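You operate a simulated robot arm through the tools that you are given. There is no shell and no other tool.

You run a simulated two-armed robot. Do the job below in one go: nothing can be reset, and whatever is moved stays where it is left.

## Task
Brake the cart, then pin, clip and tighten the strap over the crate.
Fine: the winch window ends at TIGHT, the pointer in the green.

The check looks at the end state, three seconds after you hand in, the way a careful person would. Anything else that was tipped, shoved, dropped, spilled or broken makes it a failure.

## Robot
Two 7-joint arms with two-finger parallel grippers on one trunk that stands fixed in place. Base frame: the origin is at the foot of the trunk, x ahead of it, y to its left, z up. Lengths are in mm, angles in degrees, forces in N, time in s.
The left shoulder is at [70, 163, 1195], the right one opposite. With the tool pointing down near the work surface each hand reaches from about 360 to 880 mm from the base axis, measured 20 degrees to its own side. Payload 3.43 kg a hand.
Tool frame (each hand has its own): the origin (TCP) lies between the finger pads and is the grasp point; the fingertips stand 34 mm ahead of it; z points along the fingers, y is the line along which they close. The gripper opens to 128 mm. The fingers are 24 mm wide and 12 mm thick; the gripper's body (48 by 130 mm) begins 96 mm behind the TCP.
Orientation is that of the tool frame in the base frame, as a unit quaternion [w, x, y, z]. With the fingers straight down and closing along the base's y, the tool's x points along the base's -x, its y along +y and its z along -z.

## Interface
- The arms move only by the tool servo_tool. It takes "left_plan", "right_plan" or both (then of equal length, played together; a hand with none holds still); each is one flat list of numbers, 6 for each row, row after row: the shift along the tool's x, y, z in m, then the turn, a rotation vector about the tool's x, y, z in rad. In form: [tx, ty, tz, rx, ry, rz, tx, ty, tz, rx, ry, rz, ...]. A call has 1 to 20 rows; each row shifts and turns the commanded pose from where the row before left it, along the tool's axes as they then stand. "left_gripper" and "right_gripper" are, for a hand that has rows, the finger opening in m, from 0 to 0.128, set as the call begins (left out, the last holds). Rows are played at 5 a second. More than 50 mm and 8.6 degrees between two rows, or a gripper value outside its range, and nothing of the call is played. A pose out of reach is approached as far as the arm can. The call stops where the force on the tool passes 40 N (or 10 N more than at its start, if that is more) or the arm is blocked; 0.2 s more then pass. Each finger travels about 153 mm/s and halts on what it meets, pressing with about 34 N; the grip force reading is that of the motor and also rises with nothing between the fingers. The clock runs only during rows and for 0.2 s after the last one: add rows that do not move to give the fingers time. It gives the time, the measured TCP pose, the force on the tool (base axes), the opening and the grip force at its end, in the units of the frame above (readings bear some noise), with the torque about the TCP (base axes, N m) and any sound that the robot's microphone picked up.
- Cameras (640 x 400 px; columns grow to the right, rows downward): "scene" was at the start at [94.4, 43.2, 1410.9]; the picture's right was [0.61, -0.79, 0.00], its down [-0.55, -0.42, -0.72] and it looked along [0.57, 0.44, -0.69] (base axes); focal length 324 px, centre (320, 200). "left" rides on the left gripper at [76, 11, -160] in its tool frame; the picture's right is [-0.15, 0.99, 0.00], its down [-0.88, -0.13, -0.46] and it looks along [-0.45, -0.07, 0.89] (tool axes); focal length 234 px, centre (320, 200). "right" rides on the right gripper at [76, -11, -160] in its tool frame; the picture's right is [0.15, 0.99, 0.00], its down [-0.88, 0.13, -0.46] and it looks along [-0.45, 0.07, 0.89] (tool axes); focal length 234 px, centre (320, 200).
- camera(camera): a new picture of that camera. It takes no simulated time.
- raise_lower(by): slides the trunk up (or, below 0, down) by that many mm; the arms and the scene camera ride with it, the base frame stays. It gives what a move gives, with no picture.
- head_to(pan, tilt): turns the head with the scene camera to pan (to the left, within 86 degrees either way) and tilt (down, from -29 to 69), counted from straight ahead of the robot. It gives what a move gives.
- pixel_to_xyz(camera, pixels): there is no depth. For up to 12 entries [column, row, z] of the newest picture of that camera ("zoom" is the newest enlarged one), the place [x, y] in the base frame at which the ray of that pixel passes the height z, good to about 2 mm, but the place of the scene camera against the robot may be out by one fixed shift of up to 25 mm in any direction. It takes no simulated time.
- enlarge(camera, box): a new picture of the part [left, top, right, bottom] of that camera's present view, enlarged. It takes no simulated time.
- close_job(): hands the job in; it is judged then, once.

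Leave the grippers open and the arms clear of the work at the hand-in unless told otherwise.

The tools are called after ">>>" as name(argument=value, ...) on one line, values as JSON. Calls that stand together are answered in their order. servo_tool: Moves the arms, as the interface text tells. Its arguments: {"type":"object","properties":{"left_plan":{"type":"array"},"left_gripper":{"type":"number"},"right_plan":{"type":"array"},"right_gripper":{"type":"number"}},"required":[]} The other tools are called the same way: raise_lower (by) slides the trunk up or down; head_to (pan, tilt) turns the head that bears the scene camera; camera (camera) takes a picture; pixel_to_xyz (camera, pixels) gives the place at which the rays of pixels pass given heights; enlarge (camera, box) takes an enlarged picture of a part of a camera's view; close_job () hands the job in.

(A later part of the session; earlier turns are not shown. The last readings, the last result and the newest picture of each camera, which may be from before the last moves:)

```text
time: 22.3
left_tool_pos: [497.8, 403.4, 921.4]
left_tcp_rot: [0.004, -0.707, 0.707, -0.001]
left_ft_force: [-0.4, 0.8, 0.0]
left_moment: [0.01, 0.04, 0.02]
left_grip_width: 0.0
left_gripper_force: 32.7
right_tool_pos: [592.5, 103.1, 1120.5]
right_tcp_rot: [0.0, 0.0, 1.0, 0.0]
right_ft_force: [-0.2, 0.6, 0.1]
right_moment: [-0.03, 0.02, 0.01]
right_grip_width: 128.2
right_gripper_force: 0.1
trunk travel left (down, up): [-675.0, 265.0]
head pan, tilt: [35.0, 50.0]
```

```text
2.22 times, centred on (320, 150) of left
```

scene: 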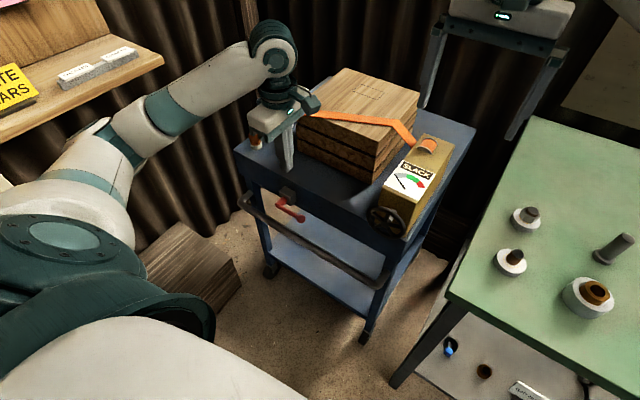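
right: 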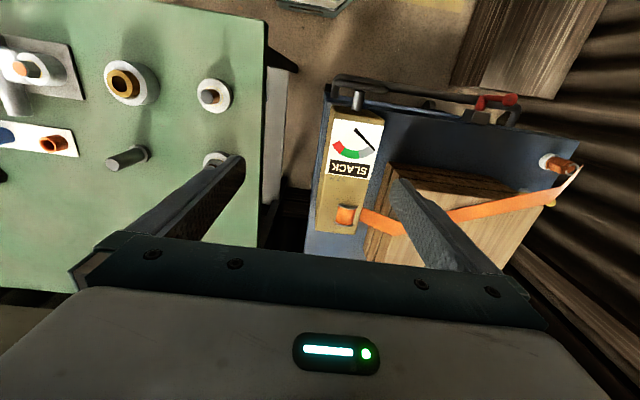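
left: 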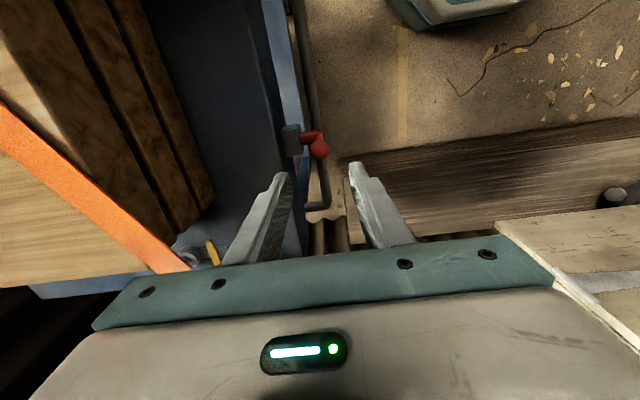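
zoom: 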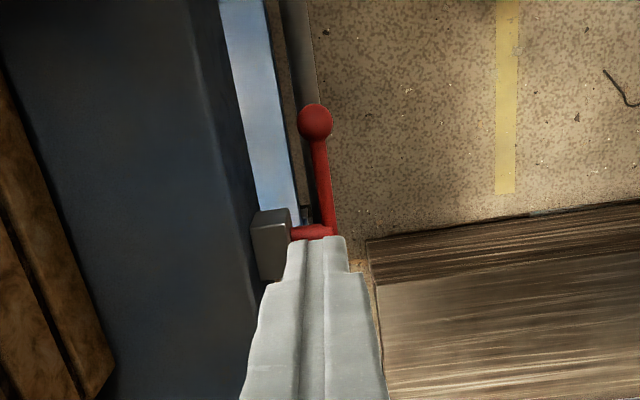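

The lever rests just past horizontal and the cart's block, rail and legs are where they were. Now I lift the left hand to z≈1000 and move it over the pin area at about (650, 540) with fingers wide open, to look at pin, clip and socket.

>>> servo_tool(left_plan=[0, 0, -0.04, 0, 0, 0, 0, 0, -0.04, 0, 0, 0, -0.0274, -0.0304, 0, 0, 0, 0, -0.0274, -0.0304, 0, 0, 0, 0, -0.0274, -0.0304, 0, 0, 0, 0, -0.0274, -0.0304, 0, 0, 0, 0, -0.0274, -0.0304, 0, 0, 0, 0, 0, 0, 0, 0, 0, 0], left_gripper=0.128)

>>> camera(camera="left")

>>> enlarge(camera="left", box=[220, 90, 420, 240])

```text
time: 24.1
left_tool_pos: [647.4, 541.7, 1001.7]
left_tcp_rot: [-0.003, 0.707, -0.707, 0.002]
left_ft_force: [0.8, 0.6, -0.3]
left_moment: [0.0, 0.01, 0.01]
left_grip_width: 127.9
left_gripper_force: 0.0
right_tool_pos: [591.6, 103.9, 1120.2]
right_tcp_rot: [-0.001, 0.0, 1.0, 0.0]
right_ft_force: [-0.7, 0.5, -0.2]
right_moment: [0.04, 0.02, 0.0]
right_grip_width: 128.1
right_gripper_force: 0.1
trunk travel left (down, up): [-675.0, 265.0]
head pan, tilt: [35.0, 50.0]
```

```text
taken
```

left: 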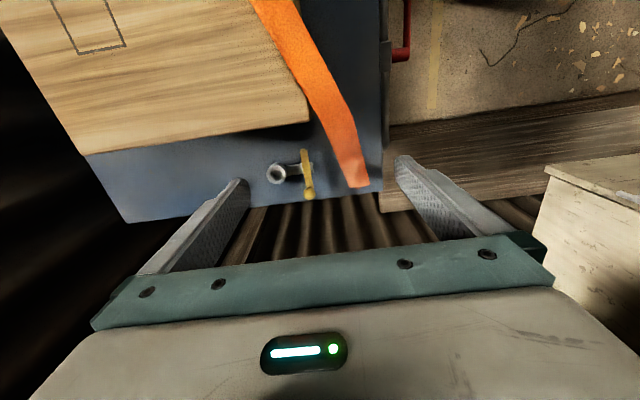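

```text
2.67 times, centred on (320, 165) of left
```

zoom: 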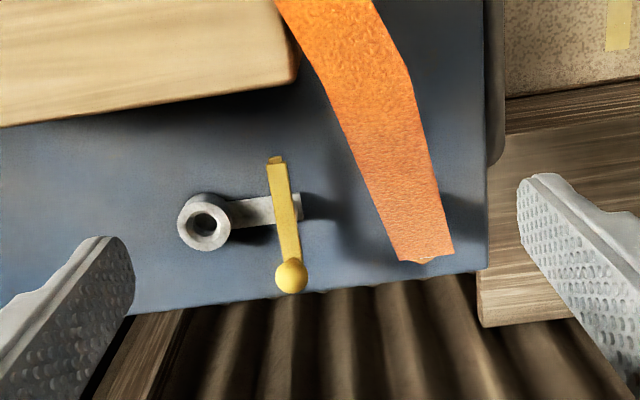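

I'll compute the socket, clip bar and knob positions from this second angle for triangulation: socket ring (276,174), tongue tip (303.5,149), knob (309,193).

>>> pixel_to_xyz(camera="left", pixels=[[276.2, 174.4, 770], [276.2, 174.4, 780], [276.2, 174.4, 790], [276.2, 174.4, 800], [303.5, 148.9, 790], [303.5, 148.9, 810], [309.1, 193.1, 790], [309.1, 193.1, 830], [307, 167, 800], [311, 166, 775], [379.8, 187, 840], [379.8, 187, 860]])

>>> enlarge(camera="left", box=[255, 130, 385, 215])

```text
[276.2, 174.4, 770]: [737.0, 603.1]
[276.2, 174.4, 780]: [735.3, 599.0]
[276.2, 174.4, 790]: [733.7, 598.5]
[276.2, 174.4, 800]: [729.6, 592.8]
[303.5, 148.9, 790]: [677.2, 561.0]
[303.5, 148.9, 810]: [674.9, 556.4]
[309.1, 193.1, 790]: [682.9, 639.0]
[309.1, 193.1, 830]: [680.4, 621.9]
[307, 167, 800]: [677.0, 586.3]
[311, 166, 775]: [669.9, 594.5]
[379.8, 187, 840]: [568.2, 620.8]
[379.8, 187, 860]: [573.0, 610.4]
```

```text
4.71 times, centred on (320, 172) of left
```

zoom: 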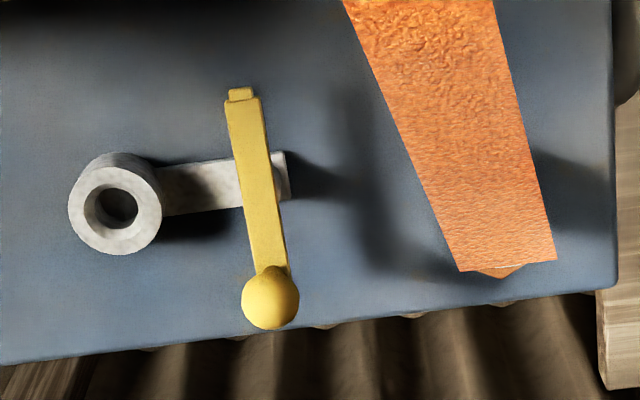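

Socket ring centre ≈ (733, 595, 789). I'll zoom tightly on the clip and on the pin from several cameras to understand how the clip works.

>>> enlarge(camera="left", box=[265, 140, 325, 205])

>>> enlarge(camera="right", box=[520, 140, 600, 215])

>>> enlarge(camera="scene", box=[245, 115, 310, 160])

```text
6.15 times, centred on (295, 172) of left
```

zoom: 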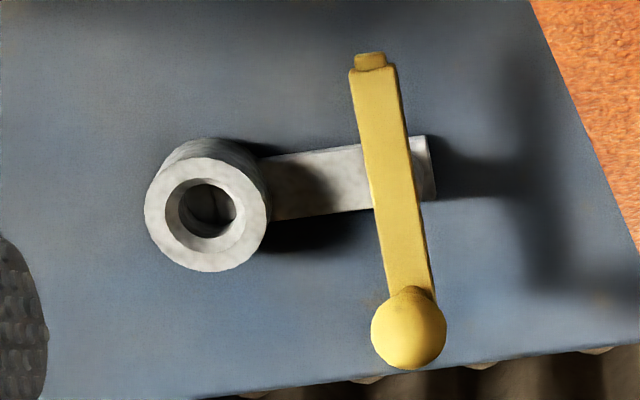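

```text
5.33 times, centred on (560, 178) of right
```

zoom: 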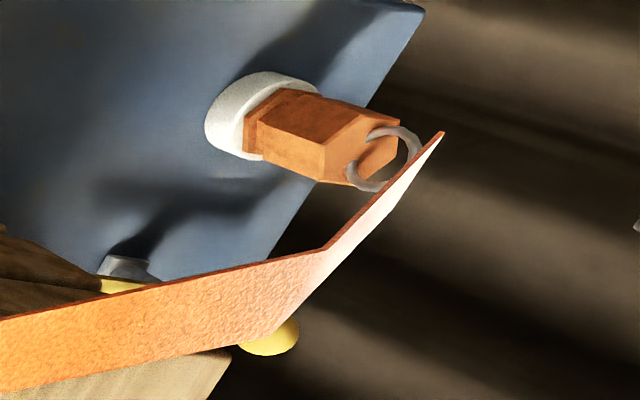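

```text
8.89 times, centred on (278, 138) of scene
```

zoom: 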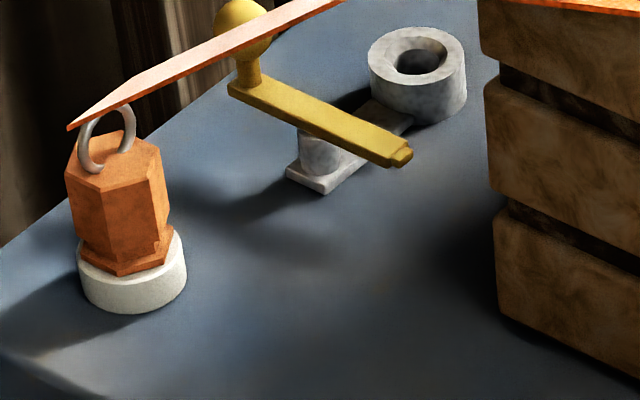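

The pin is a hex body with a base flange; the clip bar sits on a short post and must swing its tongue to the socket. I'll re-zoom the left view and measure the tongue tip, post and socket precisely.

>>> enlarge(camera="left", box=[265, 140, 325, 205])

>>> pixel_to_xyz(camera="zoom", pixels=[[370, 58, 805], [374, 68, 805], [410, 325, 820], [401, 190, 805], [428, 166, 772], [428, 166, 780], [202, 214, 789], [145, 214, 789], [268, 205, 789], [360, 75, 805], [386, 68, 805], [258, 215, 785]])

```text
6.15 times, centred on (295, 172) of left
```

zoom: 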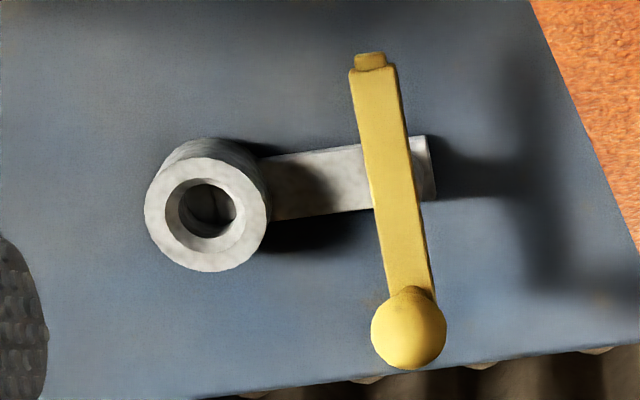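

```text
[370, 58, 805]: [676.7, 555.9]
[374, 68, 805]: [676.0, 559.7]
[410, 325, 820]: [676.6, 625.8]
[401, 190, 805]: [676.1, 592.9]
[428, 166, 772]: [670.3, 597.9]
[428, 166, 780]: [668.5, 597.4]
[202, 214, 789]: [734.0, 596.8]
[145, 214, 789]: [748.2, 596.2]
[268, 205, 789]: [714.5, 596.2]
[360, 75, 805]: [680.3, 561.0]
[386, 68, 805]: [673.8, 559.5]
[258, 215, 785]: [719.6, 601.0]
```

I'll zoom in very tightly on the pin in the scene and right views to see the groove near its base.

>>> enlarge(camera="scene", box=[246, 122, 272, 152])

>>> enlarge(camera="right", box=[540, 150, 585, 185])

```text
13.33 times, centred on (259, 137) of scene
```

zoom: 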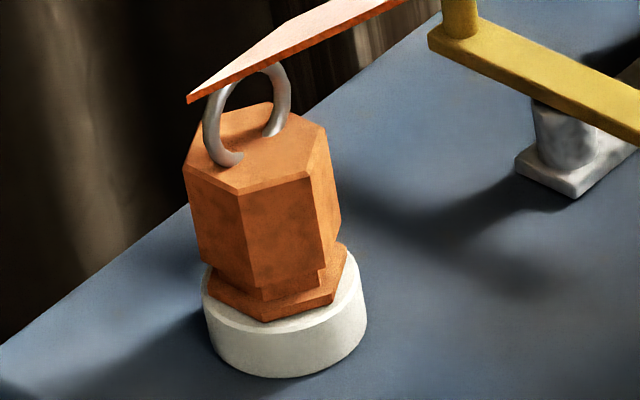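

```text
11.43 times, centred on (562, 168) of right
```

zoom: 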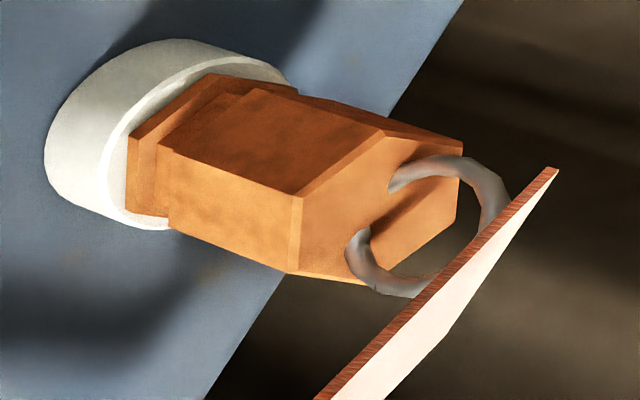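

The groove (narrow neck) runs between hex body and flange. To locate the clip's pivot, I'll query relative positions in the scene view: post base (277.4,134), ring top centre (289,122.2), tongue tip (288.1,133), knob stem base (269.5,124.3).

>>> pixel_to_xyz(camera="scene", pixels=[[277.4, 134.0, 776], [277.4, 134.0, 780], [289.0, 122.2, 789], [288.1, 133.0, 805], [269.5, 124.3, 806], [278.2, 125.0, 806], [256.5, 149, 772]])

>>> enlarge(camera="scene", box=[264, 112, 300, 142])

```text
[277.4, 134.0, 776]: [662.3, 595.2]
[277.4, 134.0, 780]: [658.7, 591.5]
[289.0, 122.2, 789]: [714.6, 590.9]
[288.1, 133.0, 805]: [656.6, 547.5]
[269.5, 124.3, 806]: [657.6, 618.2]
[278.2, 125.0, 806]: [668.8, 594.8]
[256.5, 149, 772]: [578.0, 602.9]
```

```text
13.33 times, centred on (282, 127) of scene
```

zoom: 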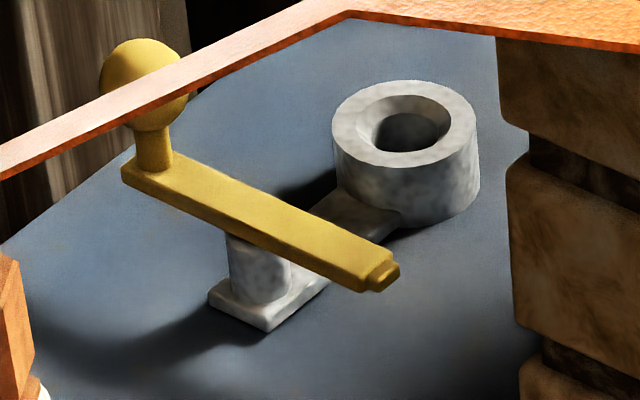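

I'll map the hex's top corners from the tight scene zoom into base coordinates (z≈826) to learn which way its flats face, and measure where the strap end lies from the left view.

>>> pixel_to_xyz(camera="scene", pixels=[[255.4, 129.7, 826], [259.4, 131.6, 826], [257.9, 135.05, 826], [253.0, 136.5, 826], [248.9, 134.4, 826], [250.5, 130.85, 826]])

>>> pixel_to_xyz(camera="left", pixels=[[349.7, 186.5, 845], [369.9, 185, 845], [320, 130, 860], [345, 130, 860], [297, 115, 890], [270, 0, 890]])

```text
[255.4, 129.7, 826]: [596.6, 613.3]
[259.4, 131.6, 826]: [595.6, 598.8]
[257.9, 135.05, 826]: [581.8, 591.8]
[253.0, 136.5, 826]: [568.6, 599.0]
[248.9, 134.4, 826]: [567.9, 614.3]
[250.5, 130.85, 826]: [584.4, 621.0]
```

```text
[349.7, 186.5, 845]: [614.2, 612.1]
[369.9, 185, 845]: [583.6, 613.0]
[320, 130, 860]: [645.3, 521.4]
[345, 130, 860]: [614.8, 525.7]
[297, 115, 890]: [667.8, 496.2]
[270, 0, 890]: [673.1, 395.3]
```

Hex flats face ±x (corners along ±y), so closing along x is right. I'll refine the pin's axis using the right camera's view of the hex top (567,168.7).

>>> pixel_to_xyz(camera="right", pixels=[[567.0, 168.7, 820], [567.0, 168.7, 826], [567.0, 168.7, 832], [552, 163.6, 785], [552, 163.6, 780]])

```text
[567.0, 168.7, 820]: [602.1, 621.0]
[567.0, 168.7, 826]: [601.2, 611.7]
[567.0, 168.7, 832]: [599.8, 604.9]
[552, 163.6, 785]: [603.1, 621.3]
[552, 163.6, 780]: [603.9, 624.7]
```

Pin axis ≈ (601, 610), hex top z≈826. The socket is near the left arm's reach limit, so I'll raise both hands first and then lower the trunk by 160 mm to bring the shoulder level with the work.

>>> servo_tool(left_plan=[0, 0, -0.04, 0, 0, 0, 0, 0, -0.04, 0, 0, 0, 0, 0, -0.04, 0, 0, 0, 0, 0, -0.04, 0, 0, 0], right_plan=[0.02, 0, -0.03, 0, 0, 0, 0.02, 0, -0.03, 0, 0, 0, 0.02, 0, -0.03, 0, 0, 0, 0.02, 0, -0.03, 0, 0, 0])

>>> raise_lower(by=-160)

>>> camera(camera="scene")

>>> camera(camera="left")

```text
time: 25.1
left_tool_pos: [644.7, 539.4, 1164.3]
left_tcp_rot: [-0.003, 0.708, -0.706, 0.003]
left_ft_force: [-0.8, -0.5, 0.2]
left_moment: [0.0, -0.07, 0.0]
left_grip_width: 128.1
left_gripper_force: 0.1
right_tool_pos: [509.3, 102.1, 1239.5]
right_tcp_rot: [0.001, 0.001, 1.0, 0.0]
right_ft_force: [-1.1, -0.1, 0.0]
right_moment: [0.0, -0.05, 0.01]
right_grip_width: 128.1
right_gripper_force: 0.0
trunk travel left (down, up): [-675.0, 265.0]
head pan, tilt: [35.0, 50.0]
```

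```text
time: 26.9
left_tool_pos: [647.0, 540.1, 1002.4]
left_tcp_rot: [-0.003, 0.707, -0.707, 0.002]
left_ft_force: [-0.1, 1.4, 0.3]
left_moment: [-0.02, -0.02, -0.01]
left_grip_width: 128.0
left_gripper_force: 0.1
right_tool_pos: [511.6, 103.2, 1079.4]
right_tcp_rot: [0.0, 0.0, 1.0, 0.0]
right_ft_force: [-0.4, 0.5, -0.4]
right_moment: [-0.02, 0.01, 0.02]
right_grip_width: 127.9
right_gripper_force: 0.1
trunk travel left (down, up): [-515.0, 425.0]
head pan, tilt: [35.0, 50.0]
```

```text
taken
```

scene: 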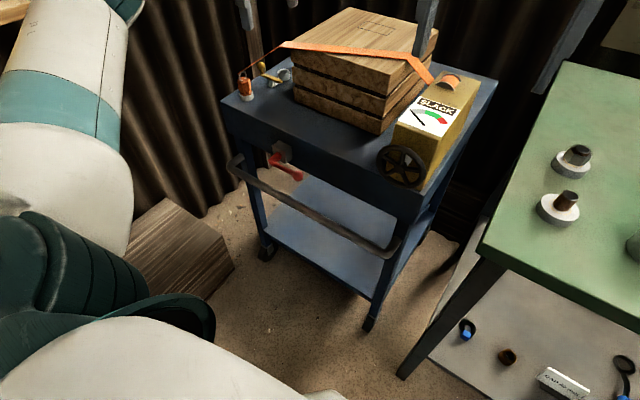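

```text
taken
```

left: 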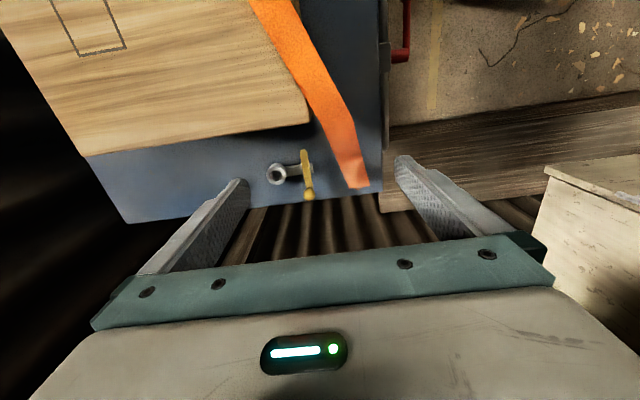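

Good. I'll re-aim the head at the pin/clip corner from this lower viewpoint and zoom in on it.

>>> head_to(pan=38, tilt=36)

>>> camera(camera="scene")

>>> enlarge(camera="scene", box=[240, 120, 330, 190])

```text
time: 27.7
left_tool_pos: [646.7, 540.7, 1002.5]
left_tcp_rot: [-0.003, 0.707, -0.707, 0.001]
left_ft_force: [-0.6, -0.2, 0.2]
left_moment: [-0.03, 0.0, 0.0]
left_grip_width: 127.7
left_gripper_force: 0.0
right_tool_pos: [512.1, 102.7, 1078.3]
right_tcp_rot: [0.0, 0.0, 1.0, 0.0]
right_ft_force: [-0.1, 0.4, -1.2]
right_moment: [0.01, 0.0, 0.0]
right_grip_width: 128.1
right_gripper_force: 0.1
trunk travel left (down, up): [-515.0, 425.0]
head pan, tilt: [38.0, 36.0]
```

```text
taken
```

scene: 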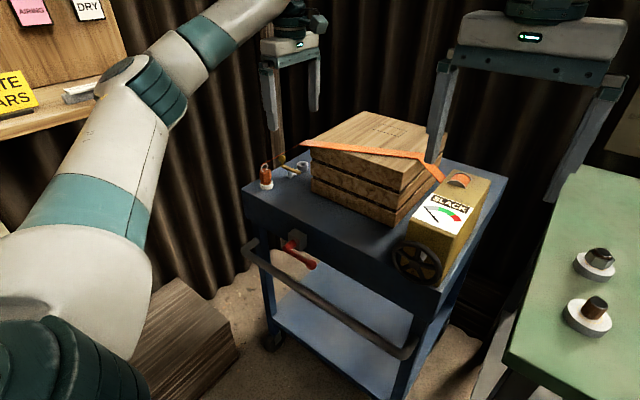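

```text
5.71 times, centred on (285, 155) of scene
```

zoom: 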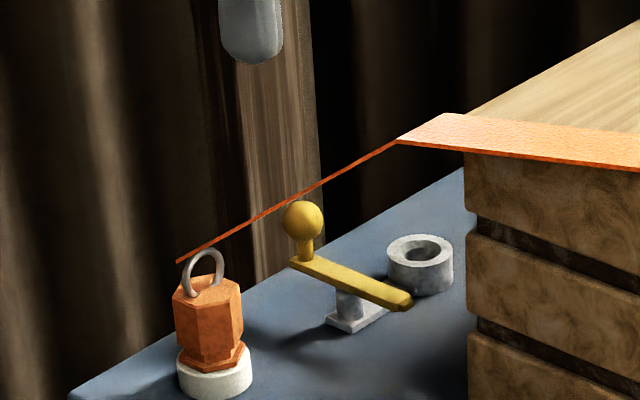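

I'll position the left hand above the pin at (601, 614) with a 62 mm opening, then come down to z≈900 for a check.

>>> servo_tool(left_plan=[-0.0367, 0.0228, 0, 0, 0, 0, -0.0367, 0.0228, 0, 0, 0, 0, 0, 0, 0.034, 0, 0, 0, 0, 0, 0.034, 0, 0, 0, 0, 0, 0.034, 0, 0, 0, 0, 0, 0, 0, 0, 0], left_gripper=0.062)

>>> camera(camera="left")

>>> enlarge(camera="scene", box=[230, 90, 340, 190])

```text
time: 29.1
left_tool_pos: [601.6, 613.8, 901.4]
left_tcp_rot: [-0.004, 0.707, -0.707, 0.002]
left_ft_force: [0.3, 0.4, -0.5]
left_moment: [-0.02, 0.02, 0.03]
left_grip_width: 62.1
left_gripper_force: 0.1
right_tool_pos: [511.0, 103.0, 1078.7]
right_tcp_rot: [-0.001, 0.0, 1.0, 0.001]
right_ft_force: [0.1, 0.3, -0.3]
right_moment: [0.02, -0.02, -0.01]
right_grip_width: 127.8
right_gripper_force: 0.0
trunk travel left (down, up): [-515.0, 425.0]
head pan, tilt: [38.0, 36.0]
```

```text
taken
```

left: 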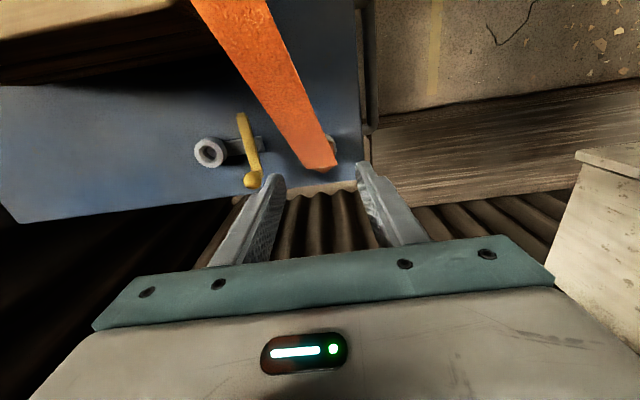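

```text
4.00 times, centred on (285, 140) of scene
```

zoom: 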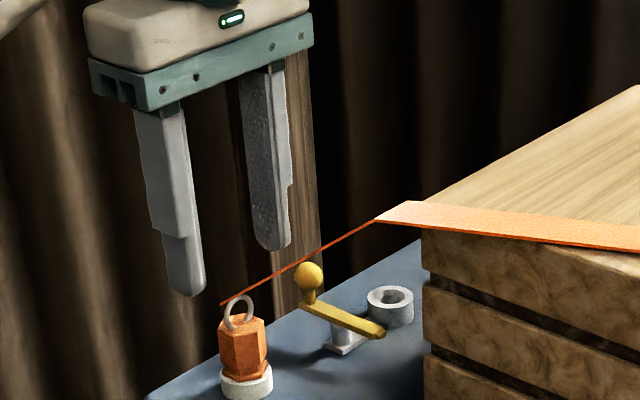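

The fingers straddle the pin and strap end. I'll descend in two stages to z≈826, watching forces.

>>> servo_tool(left_plan=[0, 0, 0.025, 0, 0, 0, 0, 0, 0.025, 0, 0, 0])

>>> enlarge(camera="scene", box=[230, 100, 330, 190])

>>> enlarge(camera="left", box=[220, 80, 420, 240])

```text
time: 29.7
left_tool_pos: [603.9, 613.7, 850.2]
left_tcp_rot: [-0.003, 0.708, -0.706, 0.002]
left_ft_force: [0.3, 0.1, 0.5]
left_moment: [0.0, -0.03, 0.0]
left_grip_width: 62.1
left_gripper_force: 0.0
right_tool_pos: [511.8, 103.2, 1079.3]
right_tcp_rot: [0.001, 0.001, 1.0, 0.0]
right_ft_force: [0.3, 0.3, 0.2]
right_moment: [-0.01, 0.02, 0.0]
right_grip_width: 128.0
right_gripper_force: 0.0
trunk travel left (down, up): [-515.0, 425.0]
head pan, tilt: [38.0, 36.0]
```

```text
4.44 times, centred on (280, 145) of scene
```

zoom: 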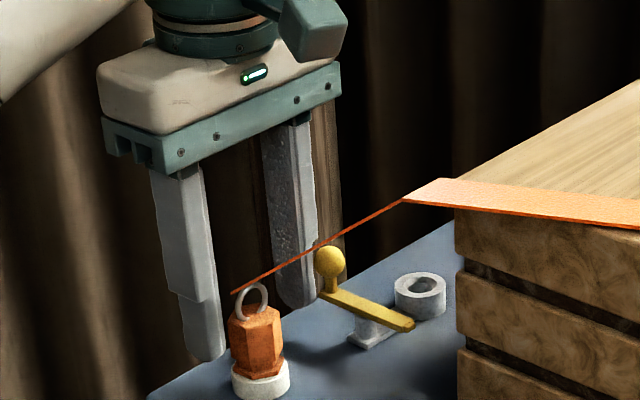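

```text
2.50 times, centred on (320, 160) of left
```

zoom: 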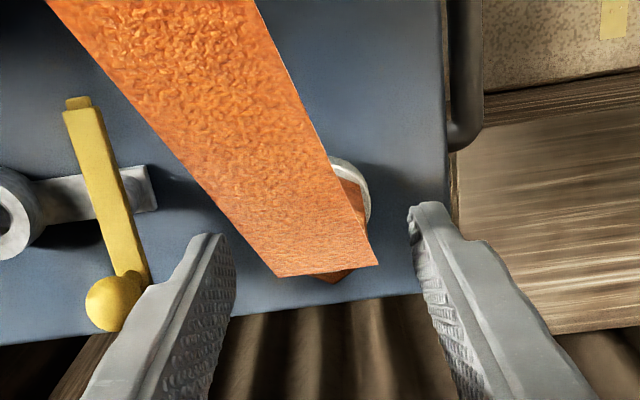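

Fingers straddle the pin without touching the strap. I'll shift 4 mm in +y (to avoid the strap's edge), lower to z≈826 and close on the hex.

>>> servo_tool(left_plan=[-0.004, 0.001, 0.008, 0, 0, 0, 0, 0, 0.008, 0, 0, 0, 0, 0, 0.008, 0, 0, 0, 0, 0, 0, 0, 0, 0])

>>> enlarge(camera="scene", box=[230, 120, 310, 200])

>>> enlarge(camera="left", box=[220, 80, 420, 240])

```text
time: 30.7
left_tool_pos: [602.4, 618.4, 827.0]
left_tcp_rot: [0.003, -0.707, 0.708, -0.001]
left_ft_force: [-0.3, -0.2, -0.5]
left_moment: [0.02, 0.01, 0.04]
left_grip_width: 62.1
left_gripper_force: 0.0
right_tool_pos: [511.2, 103.8, 1078.4]
right_tcp_rot: [0.0, 0.0, 1.0, -0.001]
right_ft_force: [-0.2, 1.1, 0.0]
right_moment: [0.02, -0.03, 0.03]
right_grip_width: 127.8
right_gripper_force: 0.2
trunk travel left (down, up): [-515.0, 425.0]
head pan, tilt: [38.0, 36.0]
```

```text
5.00 times, centred on (270, 160) of scene
```

zoom: 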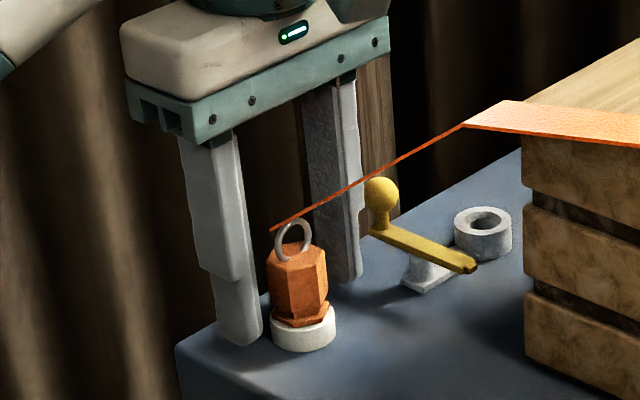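

```text
2.50 times, centred on (320, 160) of left
```

zoom: 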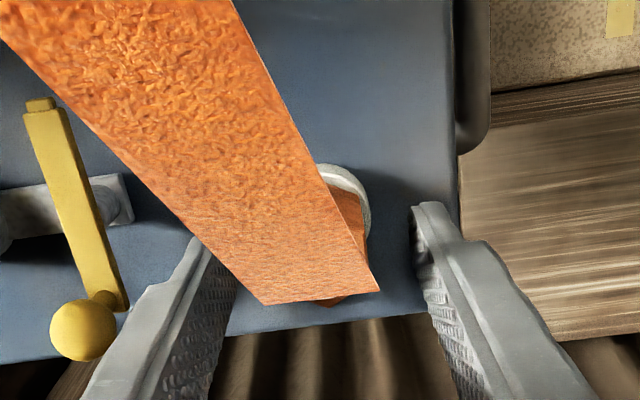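

Everything is lined up; I close on the hex and hold.

>>> servo_tool(left_plan=[0, 0, 0, 0, 0, 0, 0, 0, 0, 0, 0, 0, 0, 0, 0, 0, 0, 0], left_gripper=0.0)

>>> enlarge(camera="scene", box=[230, 120, 310, 200])

>>> enlarge(camera="left", box=[220, 80, 420, 240])

```text
time: 31.5
left_tool_pos: [600.1, 619.5, 825.5]
left_tcp_rot: [-0.002, 0.708, -0.707, 0.001]
left_ft_force: [-15.2, -7.1, -5.6]
left_moment: [-0.37, 0.69, -0.13]
left_grip_width: 33.8
left_gripper_force: 44.9
right_tool_pos: [510.2, 102.9, 1079.6]
right_tcp_rot: [-0.001, 0.0, 1.0, 0.001]
right_ft_force: [-0.1, 0.4, -0.6]
right_moment: [0.0, 0.01, 0.0]
right_grip_width: 127.6
right_gripper_force: 0.0
trunk travel left (down, up): [-515.0, 425.0]
head pan, tilt: [38.0, 36.0]
```

```text
5.00 times, centred on (270, 160) of scene
```

zoom: 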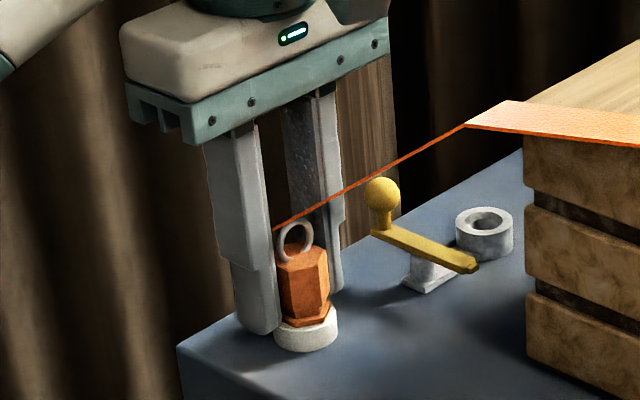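

```text
2.50 times, centred on (320, 160) of left
```

zoom: 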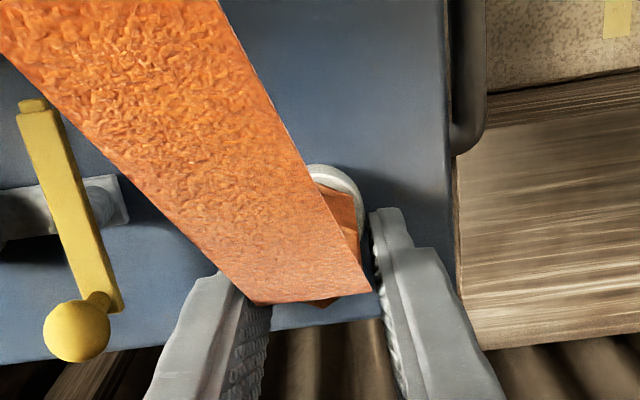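

The opening stopped at 33.8 mm with a side load of −15 N in x, which is larger than I expected for the hex. I'll look closely before lifting.

>>> enlarge(camera="scene", box=[258, 150, 302, 192])

>>> enlarge(camera="left", box=[290, 130, 370, 215])

>>> enlarge(camera="right", box=[500, 80, 640, 200])

```text
9.52 times, centred on (280, 171) of scene
```

zoom: 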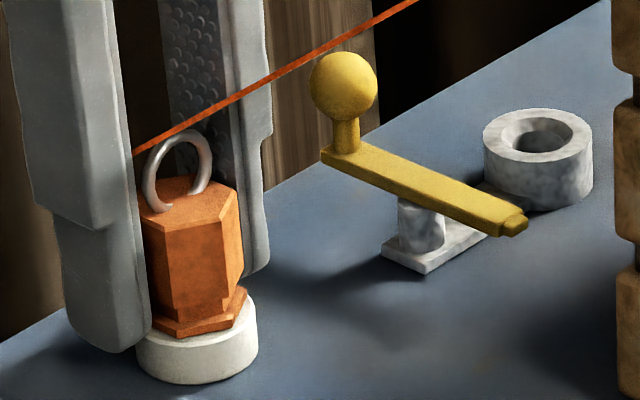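

```text
4.71 times, centred on (330, 172) of left
```

zoom: 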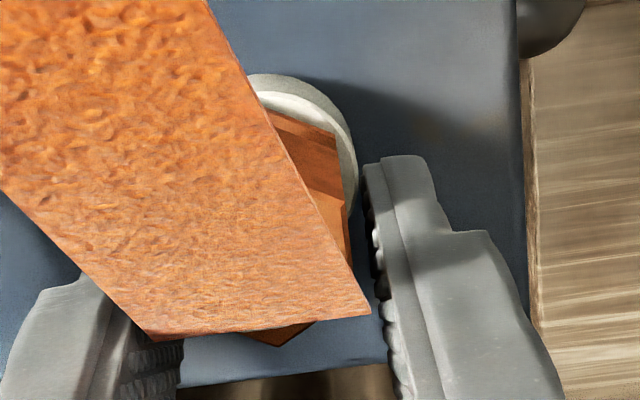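

```text
3.33 times, centred on (570, 140) of right
```

zoom: 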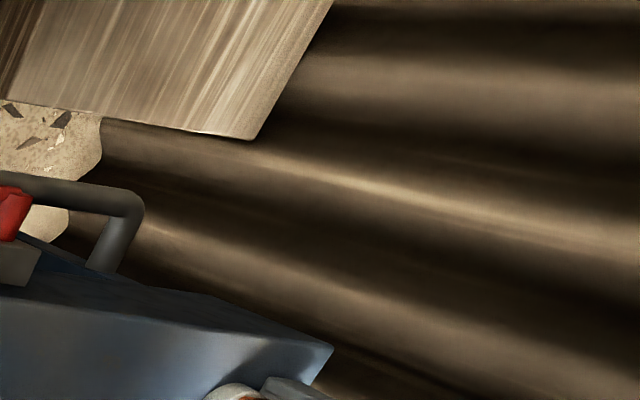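

The finger tips seem to have caught the white seat's rim (its diameter is about 34 mm), not the hex. I'll open, raise 8 mm so the tips clear the seat, and close again on the hex body.

>>> servo_tool(left_plan=[0, 0, 0, 0, 0, 0, 0, 0, 0, 0, 0, 0, 0, 0, -0.008, 0, 0, 0, 0, 0, 0, 0, 0, 0], left_gripper=0.06)

>>> enlarge(camera="scene", box=[250, 140, 310, 192])

```text
time: 32.5
left_tool_pos: [600.8, 617.7, 834.3]
left_tcp_rot: [-0.003, 0.708, -0.707, 0.002]
left_ft_force: [0.2, 0.1, 0.1]
left_moment: [0.0, -0.01, 0.0]
left_grip_width: 59.9
left_gripper_force: 0.0
right_tool_pos: [511.0, 103.2, 1078.5]
right_tcp_rot: [0.0, 0.0, 1.0, 0.0]
right_ft_force: [0.8, -0.4, -0.3]
right_moment: [0.0, 0.01, 0.01]
right_grip_width: 128.1
right_gripper_force: 0.1
trunk travel left (down, up): [-515.0, 425.0]
head pan, tilt: [38.0, 36.0]
```

```text
7.69 times, centred on (280, 166) of scene
```

zoom: 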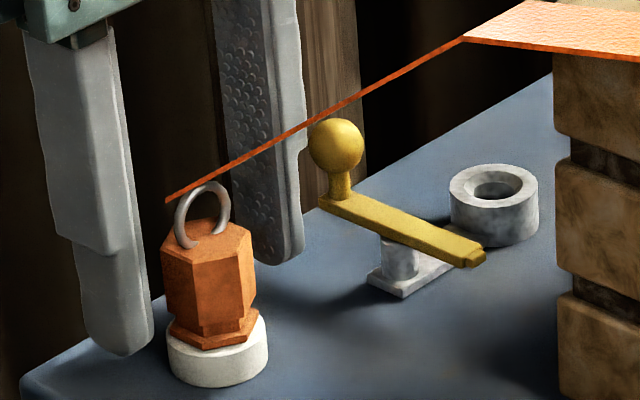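

The pin is undisturbed and the tips now clear the seat. Closing again on the hex body.

>>> servo_tool(left_plan=[0, 0, 0, 0, 0, 0, 0, 0, 0, 0, 0, 0, 0, 0, 0, 0, 0, 0], left_gripper=0.0)

>>> enlarge(camera="scene", box=[258, 150, 302, 192])

>>> enlarge(camera="left", box=[270, 110, 380, 225])

```text
time: 33.3
left_tool_pos: [601.5, 618.8, 833.9]
left_tcp_rot: [-0.003, 0.707, -0.707, 0.002]
left_ft_force: [-1.4, -0.1, -0.4]
left_moment: [-0.02, 0.12, 0.0]
left_grip_width: 29.7
left_gripper_force: 34.5
right_tool_pos: [511.4, 103.5, 1079.2]
right_tcp_rot: [-0.001, 0.0, 1.0, 0.0]
right_ft_force: [-0.2, 0.7, -0.2]
right_moment: [-0.05, 0.0, -0.02]
right_grip_width: 127.8
right_gripper_force: 0.1
trunk travel left (down, up): [-515.0, 425.0]
head pan, tilt: [38.0, 36.0]
```

```text
9.52 times, centred on (280, 171) of scene
```

zoom: 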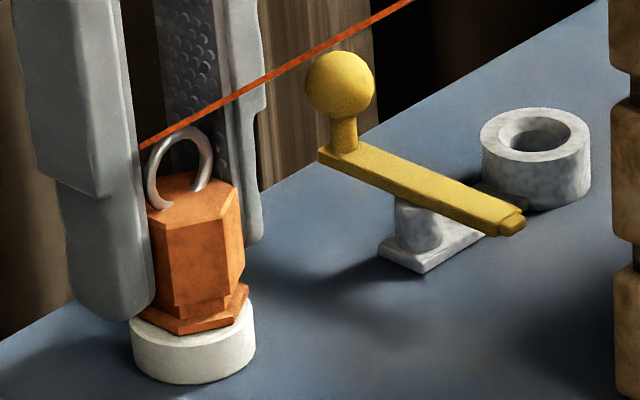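

```text
3.48 times, centred on (325, 168) of left
```

zoom: 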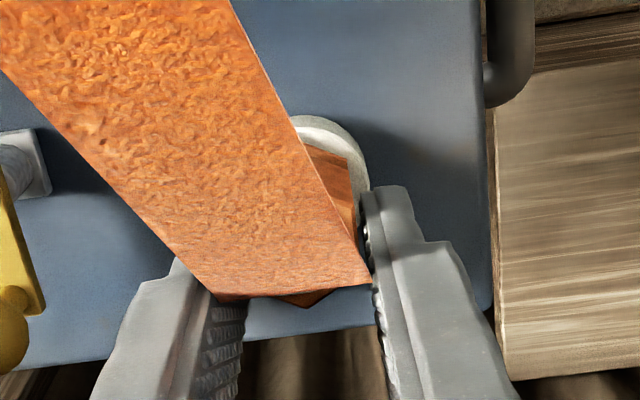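

Gripped at 29.7 mm (the hex across flats) with balanced forces. I'll lift 12 mm slowly and check.

>>> servo_tool(left_plan=[0, 0, -0.004, 0, 0, 0, 0, 0, -0.004, 0, 0, 0, 0, 0, -0.004, 0, 0, 0])

>>> enlarge(camera="scene", box=[258, 145, 302, 192])

```text
time: 34.1
left_tool_pos: [601.9, 618.0, 846.0]
left_tcp_rot: [-0.003, 0.707, -0.707, 0.002]
left_ft_force: [-0.2, 0.1, -0.8]
left_moment: [0.02, -0.01, 0.03]
left_grip_width: 29.8
left_gripper_force: 34.1
right_tool_pos: [512.2, 103.0, 1077.4]
right_tcp_rot: [0.0, 0.0, 1.0, 0.0]
right_ft_force: [0.5, 0.4, -0.6]
right_moment: [0.02, -0.03, -0.02]
right_grip_width: 128.2
right_gripper_force: 0.0
trunk travel left (down, up): [-515.0, 425.0]
head pan, tilt: [38.0, 36.0]
```

```text
8.51 times, centred on (280, 168) of scene
```

zoom: 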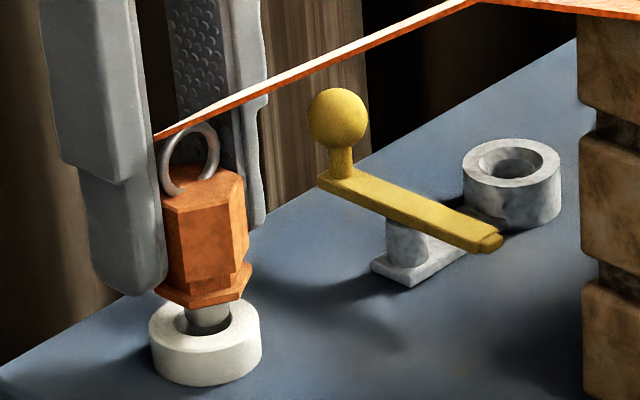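

The pin rises cleanly, showing its round steel shank. I continue lifting 45 mm more.

>>> servo_tool(left_plan=[0, 0, -0.015, 0, 0, 0, 0, 0, -0.015, 0, 0, 0, 0, 0, -0.015, 0, 0, 0])

>>> enlarge(camera="scene", box=[250, 120, 310, 192])

>>> camera(camera="left")

```text
time: 34.9
left_tool_pos: [601.5, 617.9, 891.3]
left_tcp_rot: [-0.003, 0.708, -0.706, 0.001]
left_ft_force: [-0.7, -0.5, -1.0]
left_moment: [0.02, -0.03, -0.03]
left_grip_width: 29.7
left_gripper_force: 33.8
right_tool_pos: [511.4, 103.9, 1079.3]
right_tcp_rot: [0.0, 0.0, 1.0, -0.001]
right_ft_force: [0.2, -0.4, -0.1]
right_moment: [-0.03, -0.01, 0.01]
right_grip_width: 127.9
right_gripper_force: 0.1
trunk travel left (down, up): [-515.0, 425.0]
head pan, tilt: [38.0, 36.0]
```

```text
5.56 times, centred on (280, 156) of scene
```

zoom: 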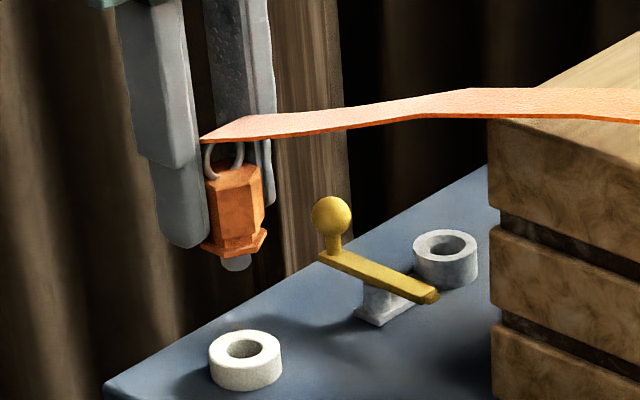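

```text
taken
```

left: 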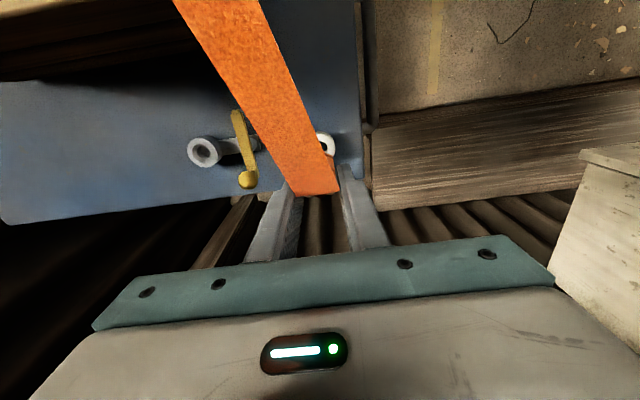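

The shank is short (~13 mm). I'll measure the seat and socket centres in tight scene zooms so that their difference gives the exact transfer vector.

>>> enlarge(camera="scene", box=[256, 158, 316, 196])

>>> enlarge(camera="left", box=[180, 120, 350, 220])

```text
10.53 times, centred on (286, 177) of scene
```

zoom: 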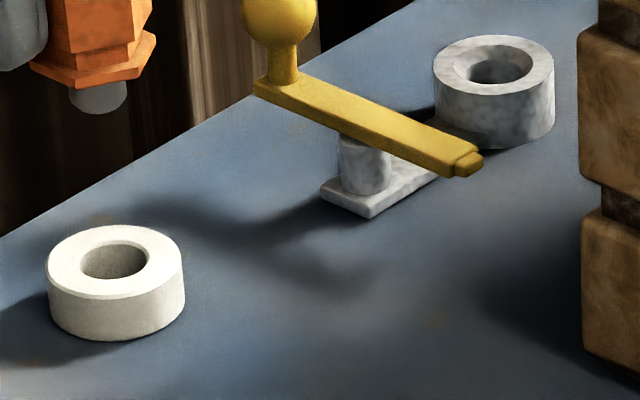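

```text
3.76 times, centred on (265, 170) of left
```

zoom: 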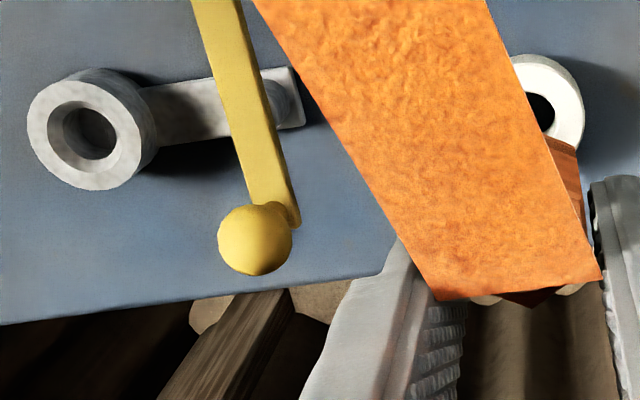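

I'll convert both ring centres (scene px (266.5,182.8) and (302.5,164.3)) at the ring-top height.

>>> pixel_to_xyz(camera="scene", pixels=[[266.53, 182.79, 789], [302.52, 164.27, 789], [266.53, 182.79, 785], [302.52, 164.27, 785], [266.53, 182.79, 793], [302.52, 164.27, 793]])

>>> pixel_to_xyz(camera="zoom", pixels=[[84, 131, 789], [84, 131, 785], [90, 131, 785], [540, 100, 789]])

```text
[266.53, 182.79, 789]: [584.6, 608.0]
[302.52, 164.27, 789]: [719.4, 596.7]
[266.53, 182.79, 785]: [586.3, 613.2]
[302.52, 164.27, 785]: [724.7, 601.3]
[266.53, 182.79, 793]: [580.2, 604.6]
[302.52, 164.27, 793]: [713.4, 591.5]
```

```text
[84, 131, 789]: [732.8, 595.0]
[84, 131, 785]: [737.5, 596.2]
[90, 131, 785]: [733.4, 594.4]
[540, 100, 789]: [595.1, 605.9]
```

The transfer is about +133 mm in x and −12 mm in y. I'll raise 15 mm more to clear the knob, then carry the pin over the socket.

>>> servo_tool(left_plan=[0, 0, -0.015, 0, 0, 0, 0.003, -0.033, 0, 0, 0, 0, 0.003, -0.033, 0, 0, 0, 0, 0.003, -0.033, 0, 0, 0, 0, 0.003, -0.033, 0, 0, 0, 0, 0, 0, 0, 0, 0, 0])

>>> camera(camera="left")

>>> enlarge(camera="left", box=[240, 110, 400, 220])

>>> enlarge(camera="scene", box=[250, 110, 330, 190])

```text
time: 36.3
left_tool_pos: [734.1, 607.7, 907.0]
left_tcp_rot: [0.003, -0.707, 0.707, -0.002]
left_ft_force: [-0.6, 0.9, -0.6]
left_moment: [-0.04, -0.02, 0.0]
left_grip_width: 29.9
left_gripper_force: 34.0
right_tool_pos: [513.0, 105.4, 1078.5]
right_tcp_rot: [0.001, 0.001, 1.0, -0.001]
right_ft_force: [0.2, 0.5, -0.7]
right_moment: [-0.04, 0.03, -0.03]
right_grip_width: 127.9
right_gripper_force: 0.1
trunk travel left (down, up): [-515.0, 425.0]
head pan, tilt: [38.0, 36.0]
```

```text
taken
```

left: 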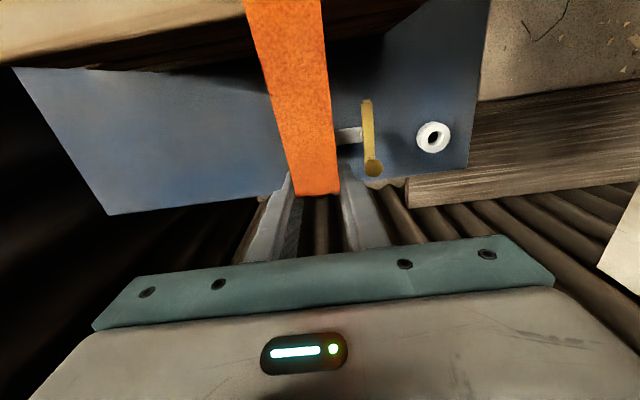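

```text
3.64 times, centred on (320, 165) of left
```

zoom: 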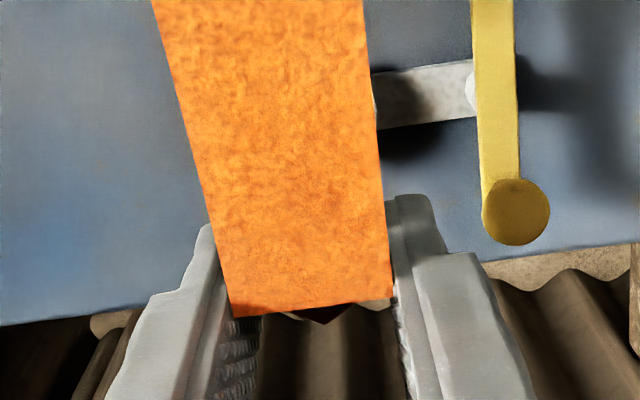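

```text
5.00 times, centred on (290, 150) of scene
```

zoom: 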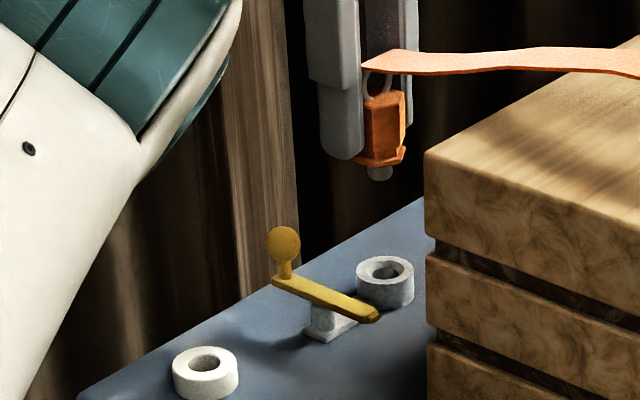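

The strap hides the socket from the left camera, so I'll use the scene camera: compare the shank tip's position with the socket hole centre.

>>> enlarge(camera="scene", box=[288, 128, 324, 178])

```text
8.00 times, centred on (306, 153) of scene
```

zoom: 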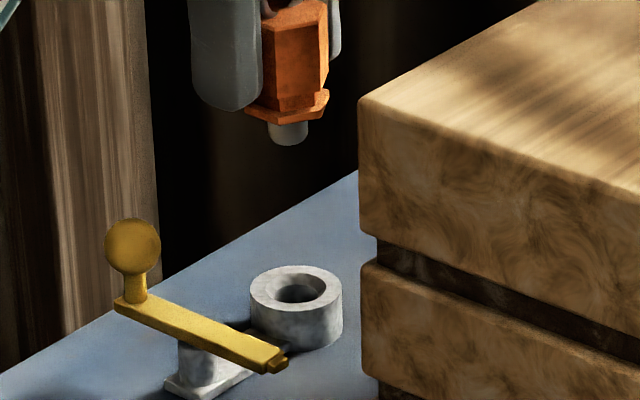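

I'll convert the shank tip (302,145.3) at z≈849 and the socket centre (303,164.3) at z≈789, both in the scene camera, to see the residual misalignment.

>>> pixel_to_xyz(camera="scene", pixels=[[302, 145.25, 849], [302, 145.25, 846], [302, 145.25, 852], [303, 164.25, 789], [303, 164.25, 786], [303, 164.25, 792], [302, 141.1, 862]])

```text
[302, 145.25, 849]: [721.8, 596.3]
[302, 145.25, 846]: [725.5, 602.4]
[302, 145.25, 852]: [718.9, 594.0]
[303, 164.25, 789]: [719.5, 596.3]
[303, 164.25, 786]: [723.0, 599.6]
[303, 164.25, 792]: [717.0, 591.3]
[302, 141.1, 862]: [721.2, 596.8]
```

Alignment is within about 2 mm. I'll lower 52 mm so the shank tip is just above the socket, then re-check.

>>> servo_tool(left_plan=[0, 0, 0.02, 0, 0, 0, 0, 0, 0.02, 0, 0, 0, 0, 0, 0.012, 0, 0, 0, 0, 0, 0, 0, 0, 0])

>>> enlarge(camera="scene", box=[286, 138, 322, 180])

>>> enlarge(camera="left", box=[240, 110, 400, 220])

```text
time: 37.3
left_tool_pos: [731.7, 606.6, 855.3]
left_tcp_rot: [-0.003, 0.708, -0.706, 0.002]
left_ft_force: [-0.5, 0.5, -1.0]
left_moment: [0.03, 0.01, 0.01]
left_grip_width: 29.5
left_gripper_force: 33.7
right_tool_pos: [512.1, 103.0, 1078.4]
right_tcp_rot: [0.0, 0.001, 1.0, 0.0]
right_ft_force: [0.1, 0.2, 0.1]
right_moment: [0.04, 0.01, 0.0]
right_grip_width: 128.0
right_gripper_force: 0.1
trunk travel left (down, up): [-515.0, 425.0]
head pan, tilt: [38.0, 36.0]
```

```text
9.52 times, centred on (304, 159) of scene
```

zoom: 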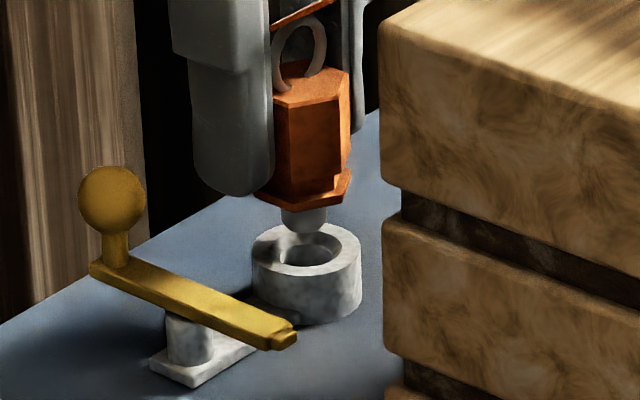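

```text
3.64 times, centred on (320, 165) of left
```

zoom: 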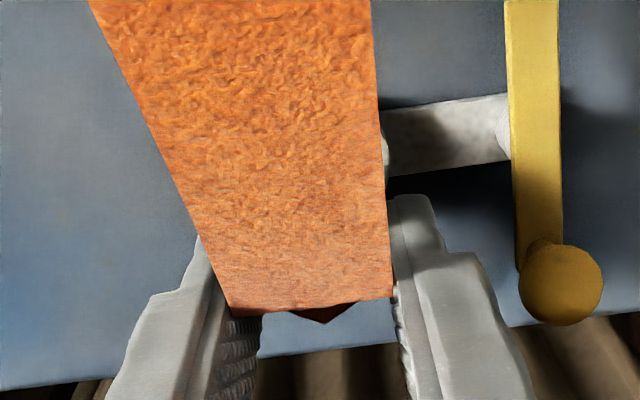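

The shank tip projects onto the hole centre within ~1 mm. I lower 12 mm in small steps while watching the force.

>>> servo_tool(left_plan=[0, 0, 0.004, 0, 0, 0, 0, 0, 0.004, 0, 0, 0, 0, 0, 0.004, 0, 0, 0])

>>> enlarge(camera="scene", box=[286, 138, 322, 180])

```text
time: 38.1
left_tool_pos: [731.9, 605.6, 846.6]
left_tcp_rot: [0.004, -0.707, 0.708, -0.003]
left_ft_force: [-3.4, -0.6, 11.2]
left_moment: [-0.14, 0.09, -0.02]
left_grip_width: 29.8
left_gripper_force: 34.3
right_tool_pos: [511.4, 102.4, 1080.0]
right_tcp_rot: [0.0, -0.001, 1.0, 0.001]
right_ft_force: [0.7, 0.3, 0.2]
right_moment: [-0.01, -0.02, -0.01]
right_grip_width: 127.9
right_gripper_force: 0.0
trunk travel left (down, up): [-515.0, 425.0]
head pan, tilt: [38.0, 36.0]
```

```text
9.52 times, centred on (304, 159) of scene
```

zoom: 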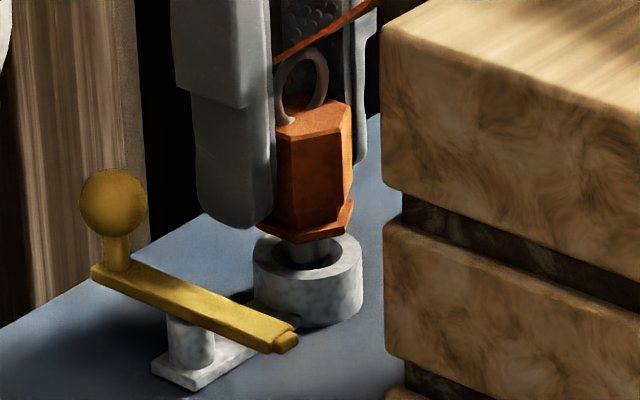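

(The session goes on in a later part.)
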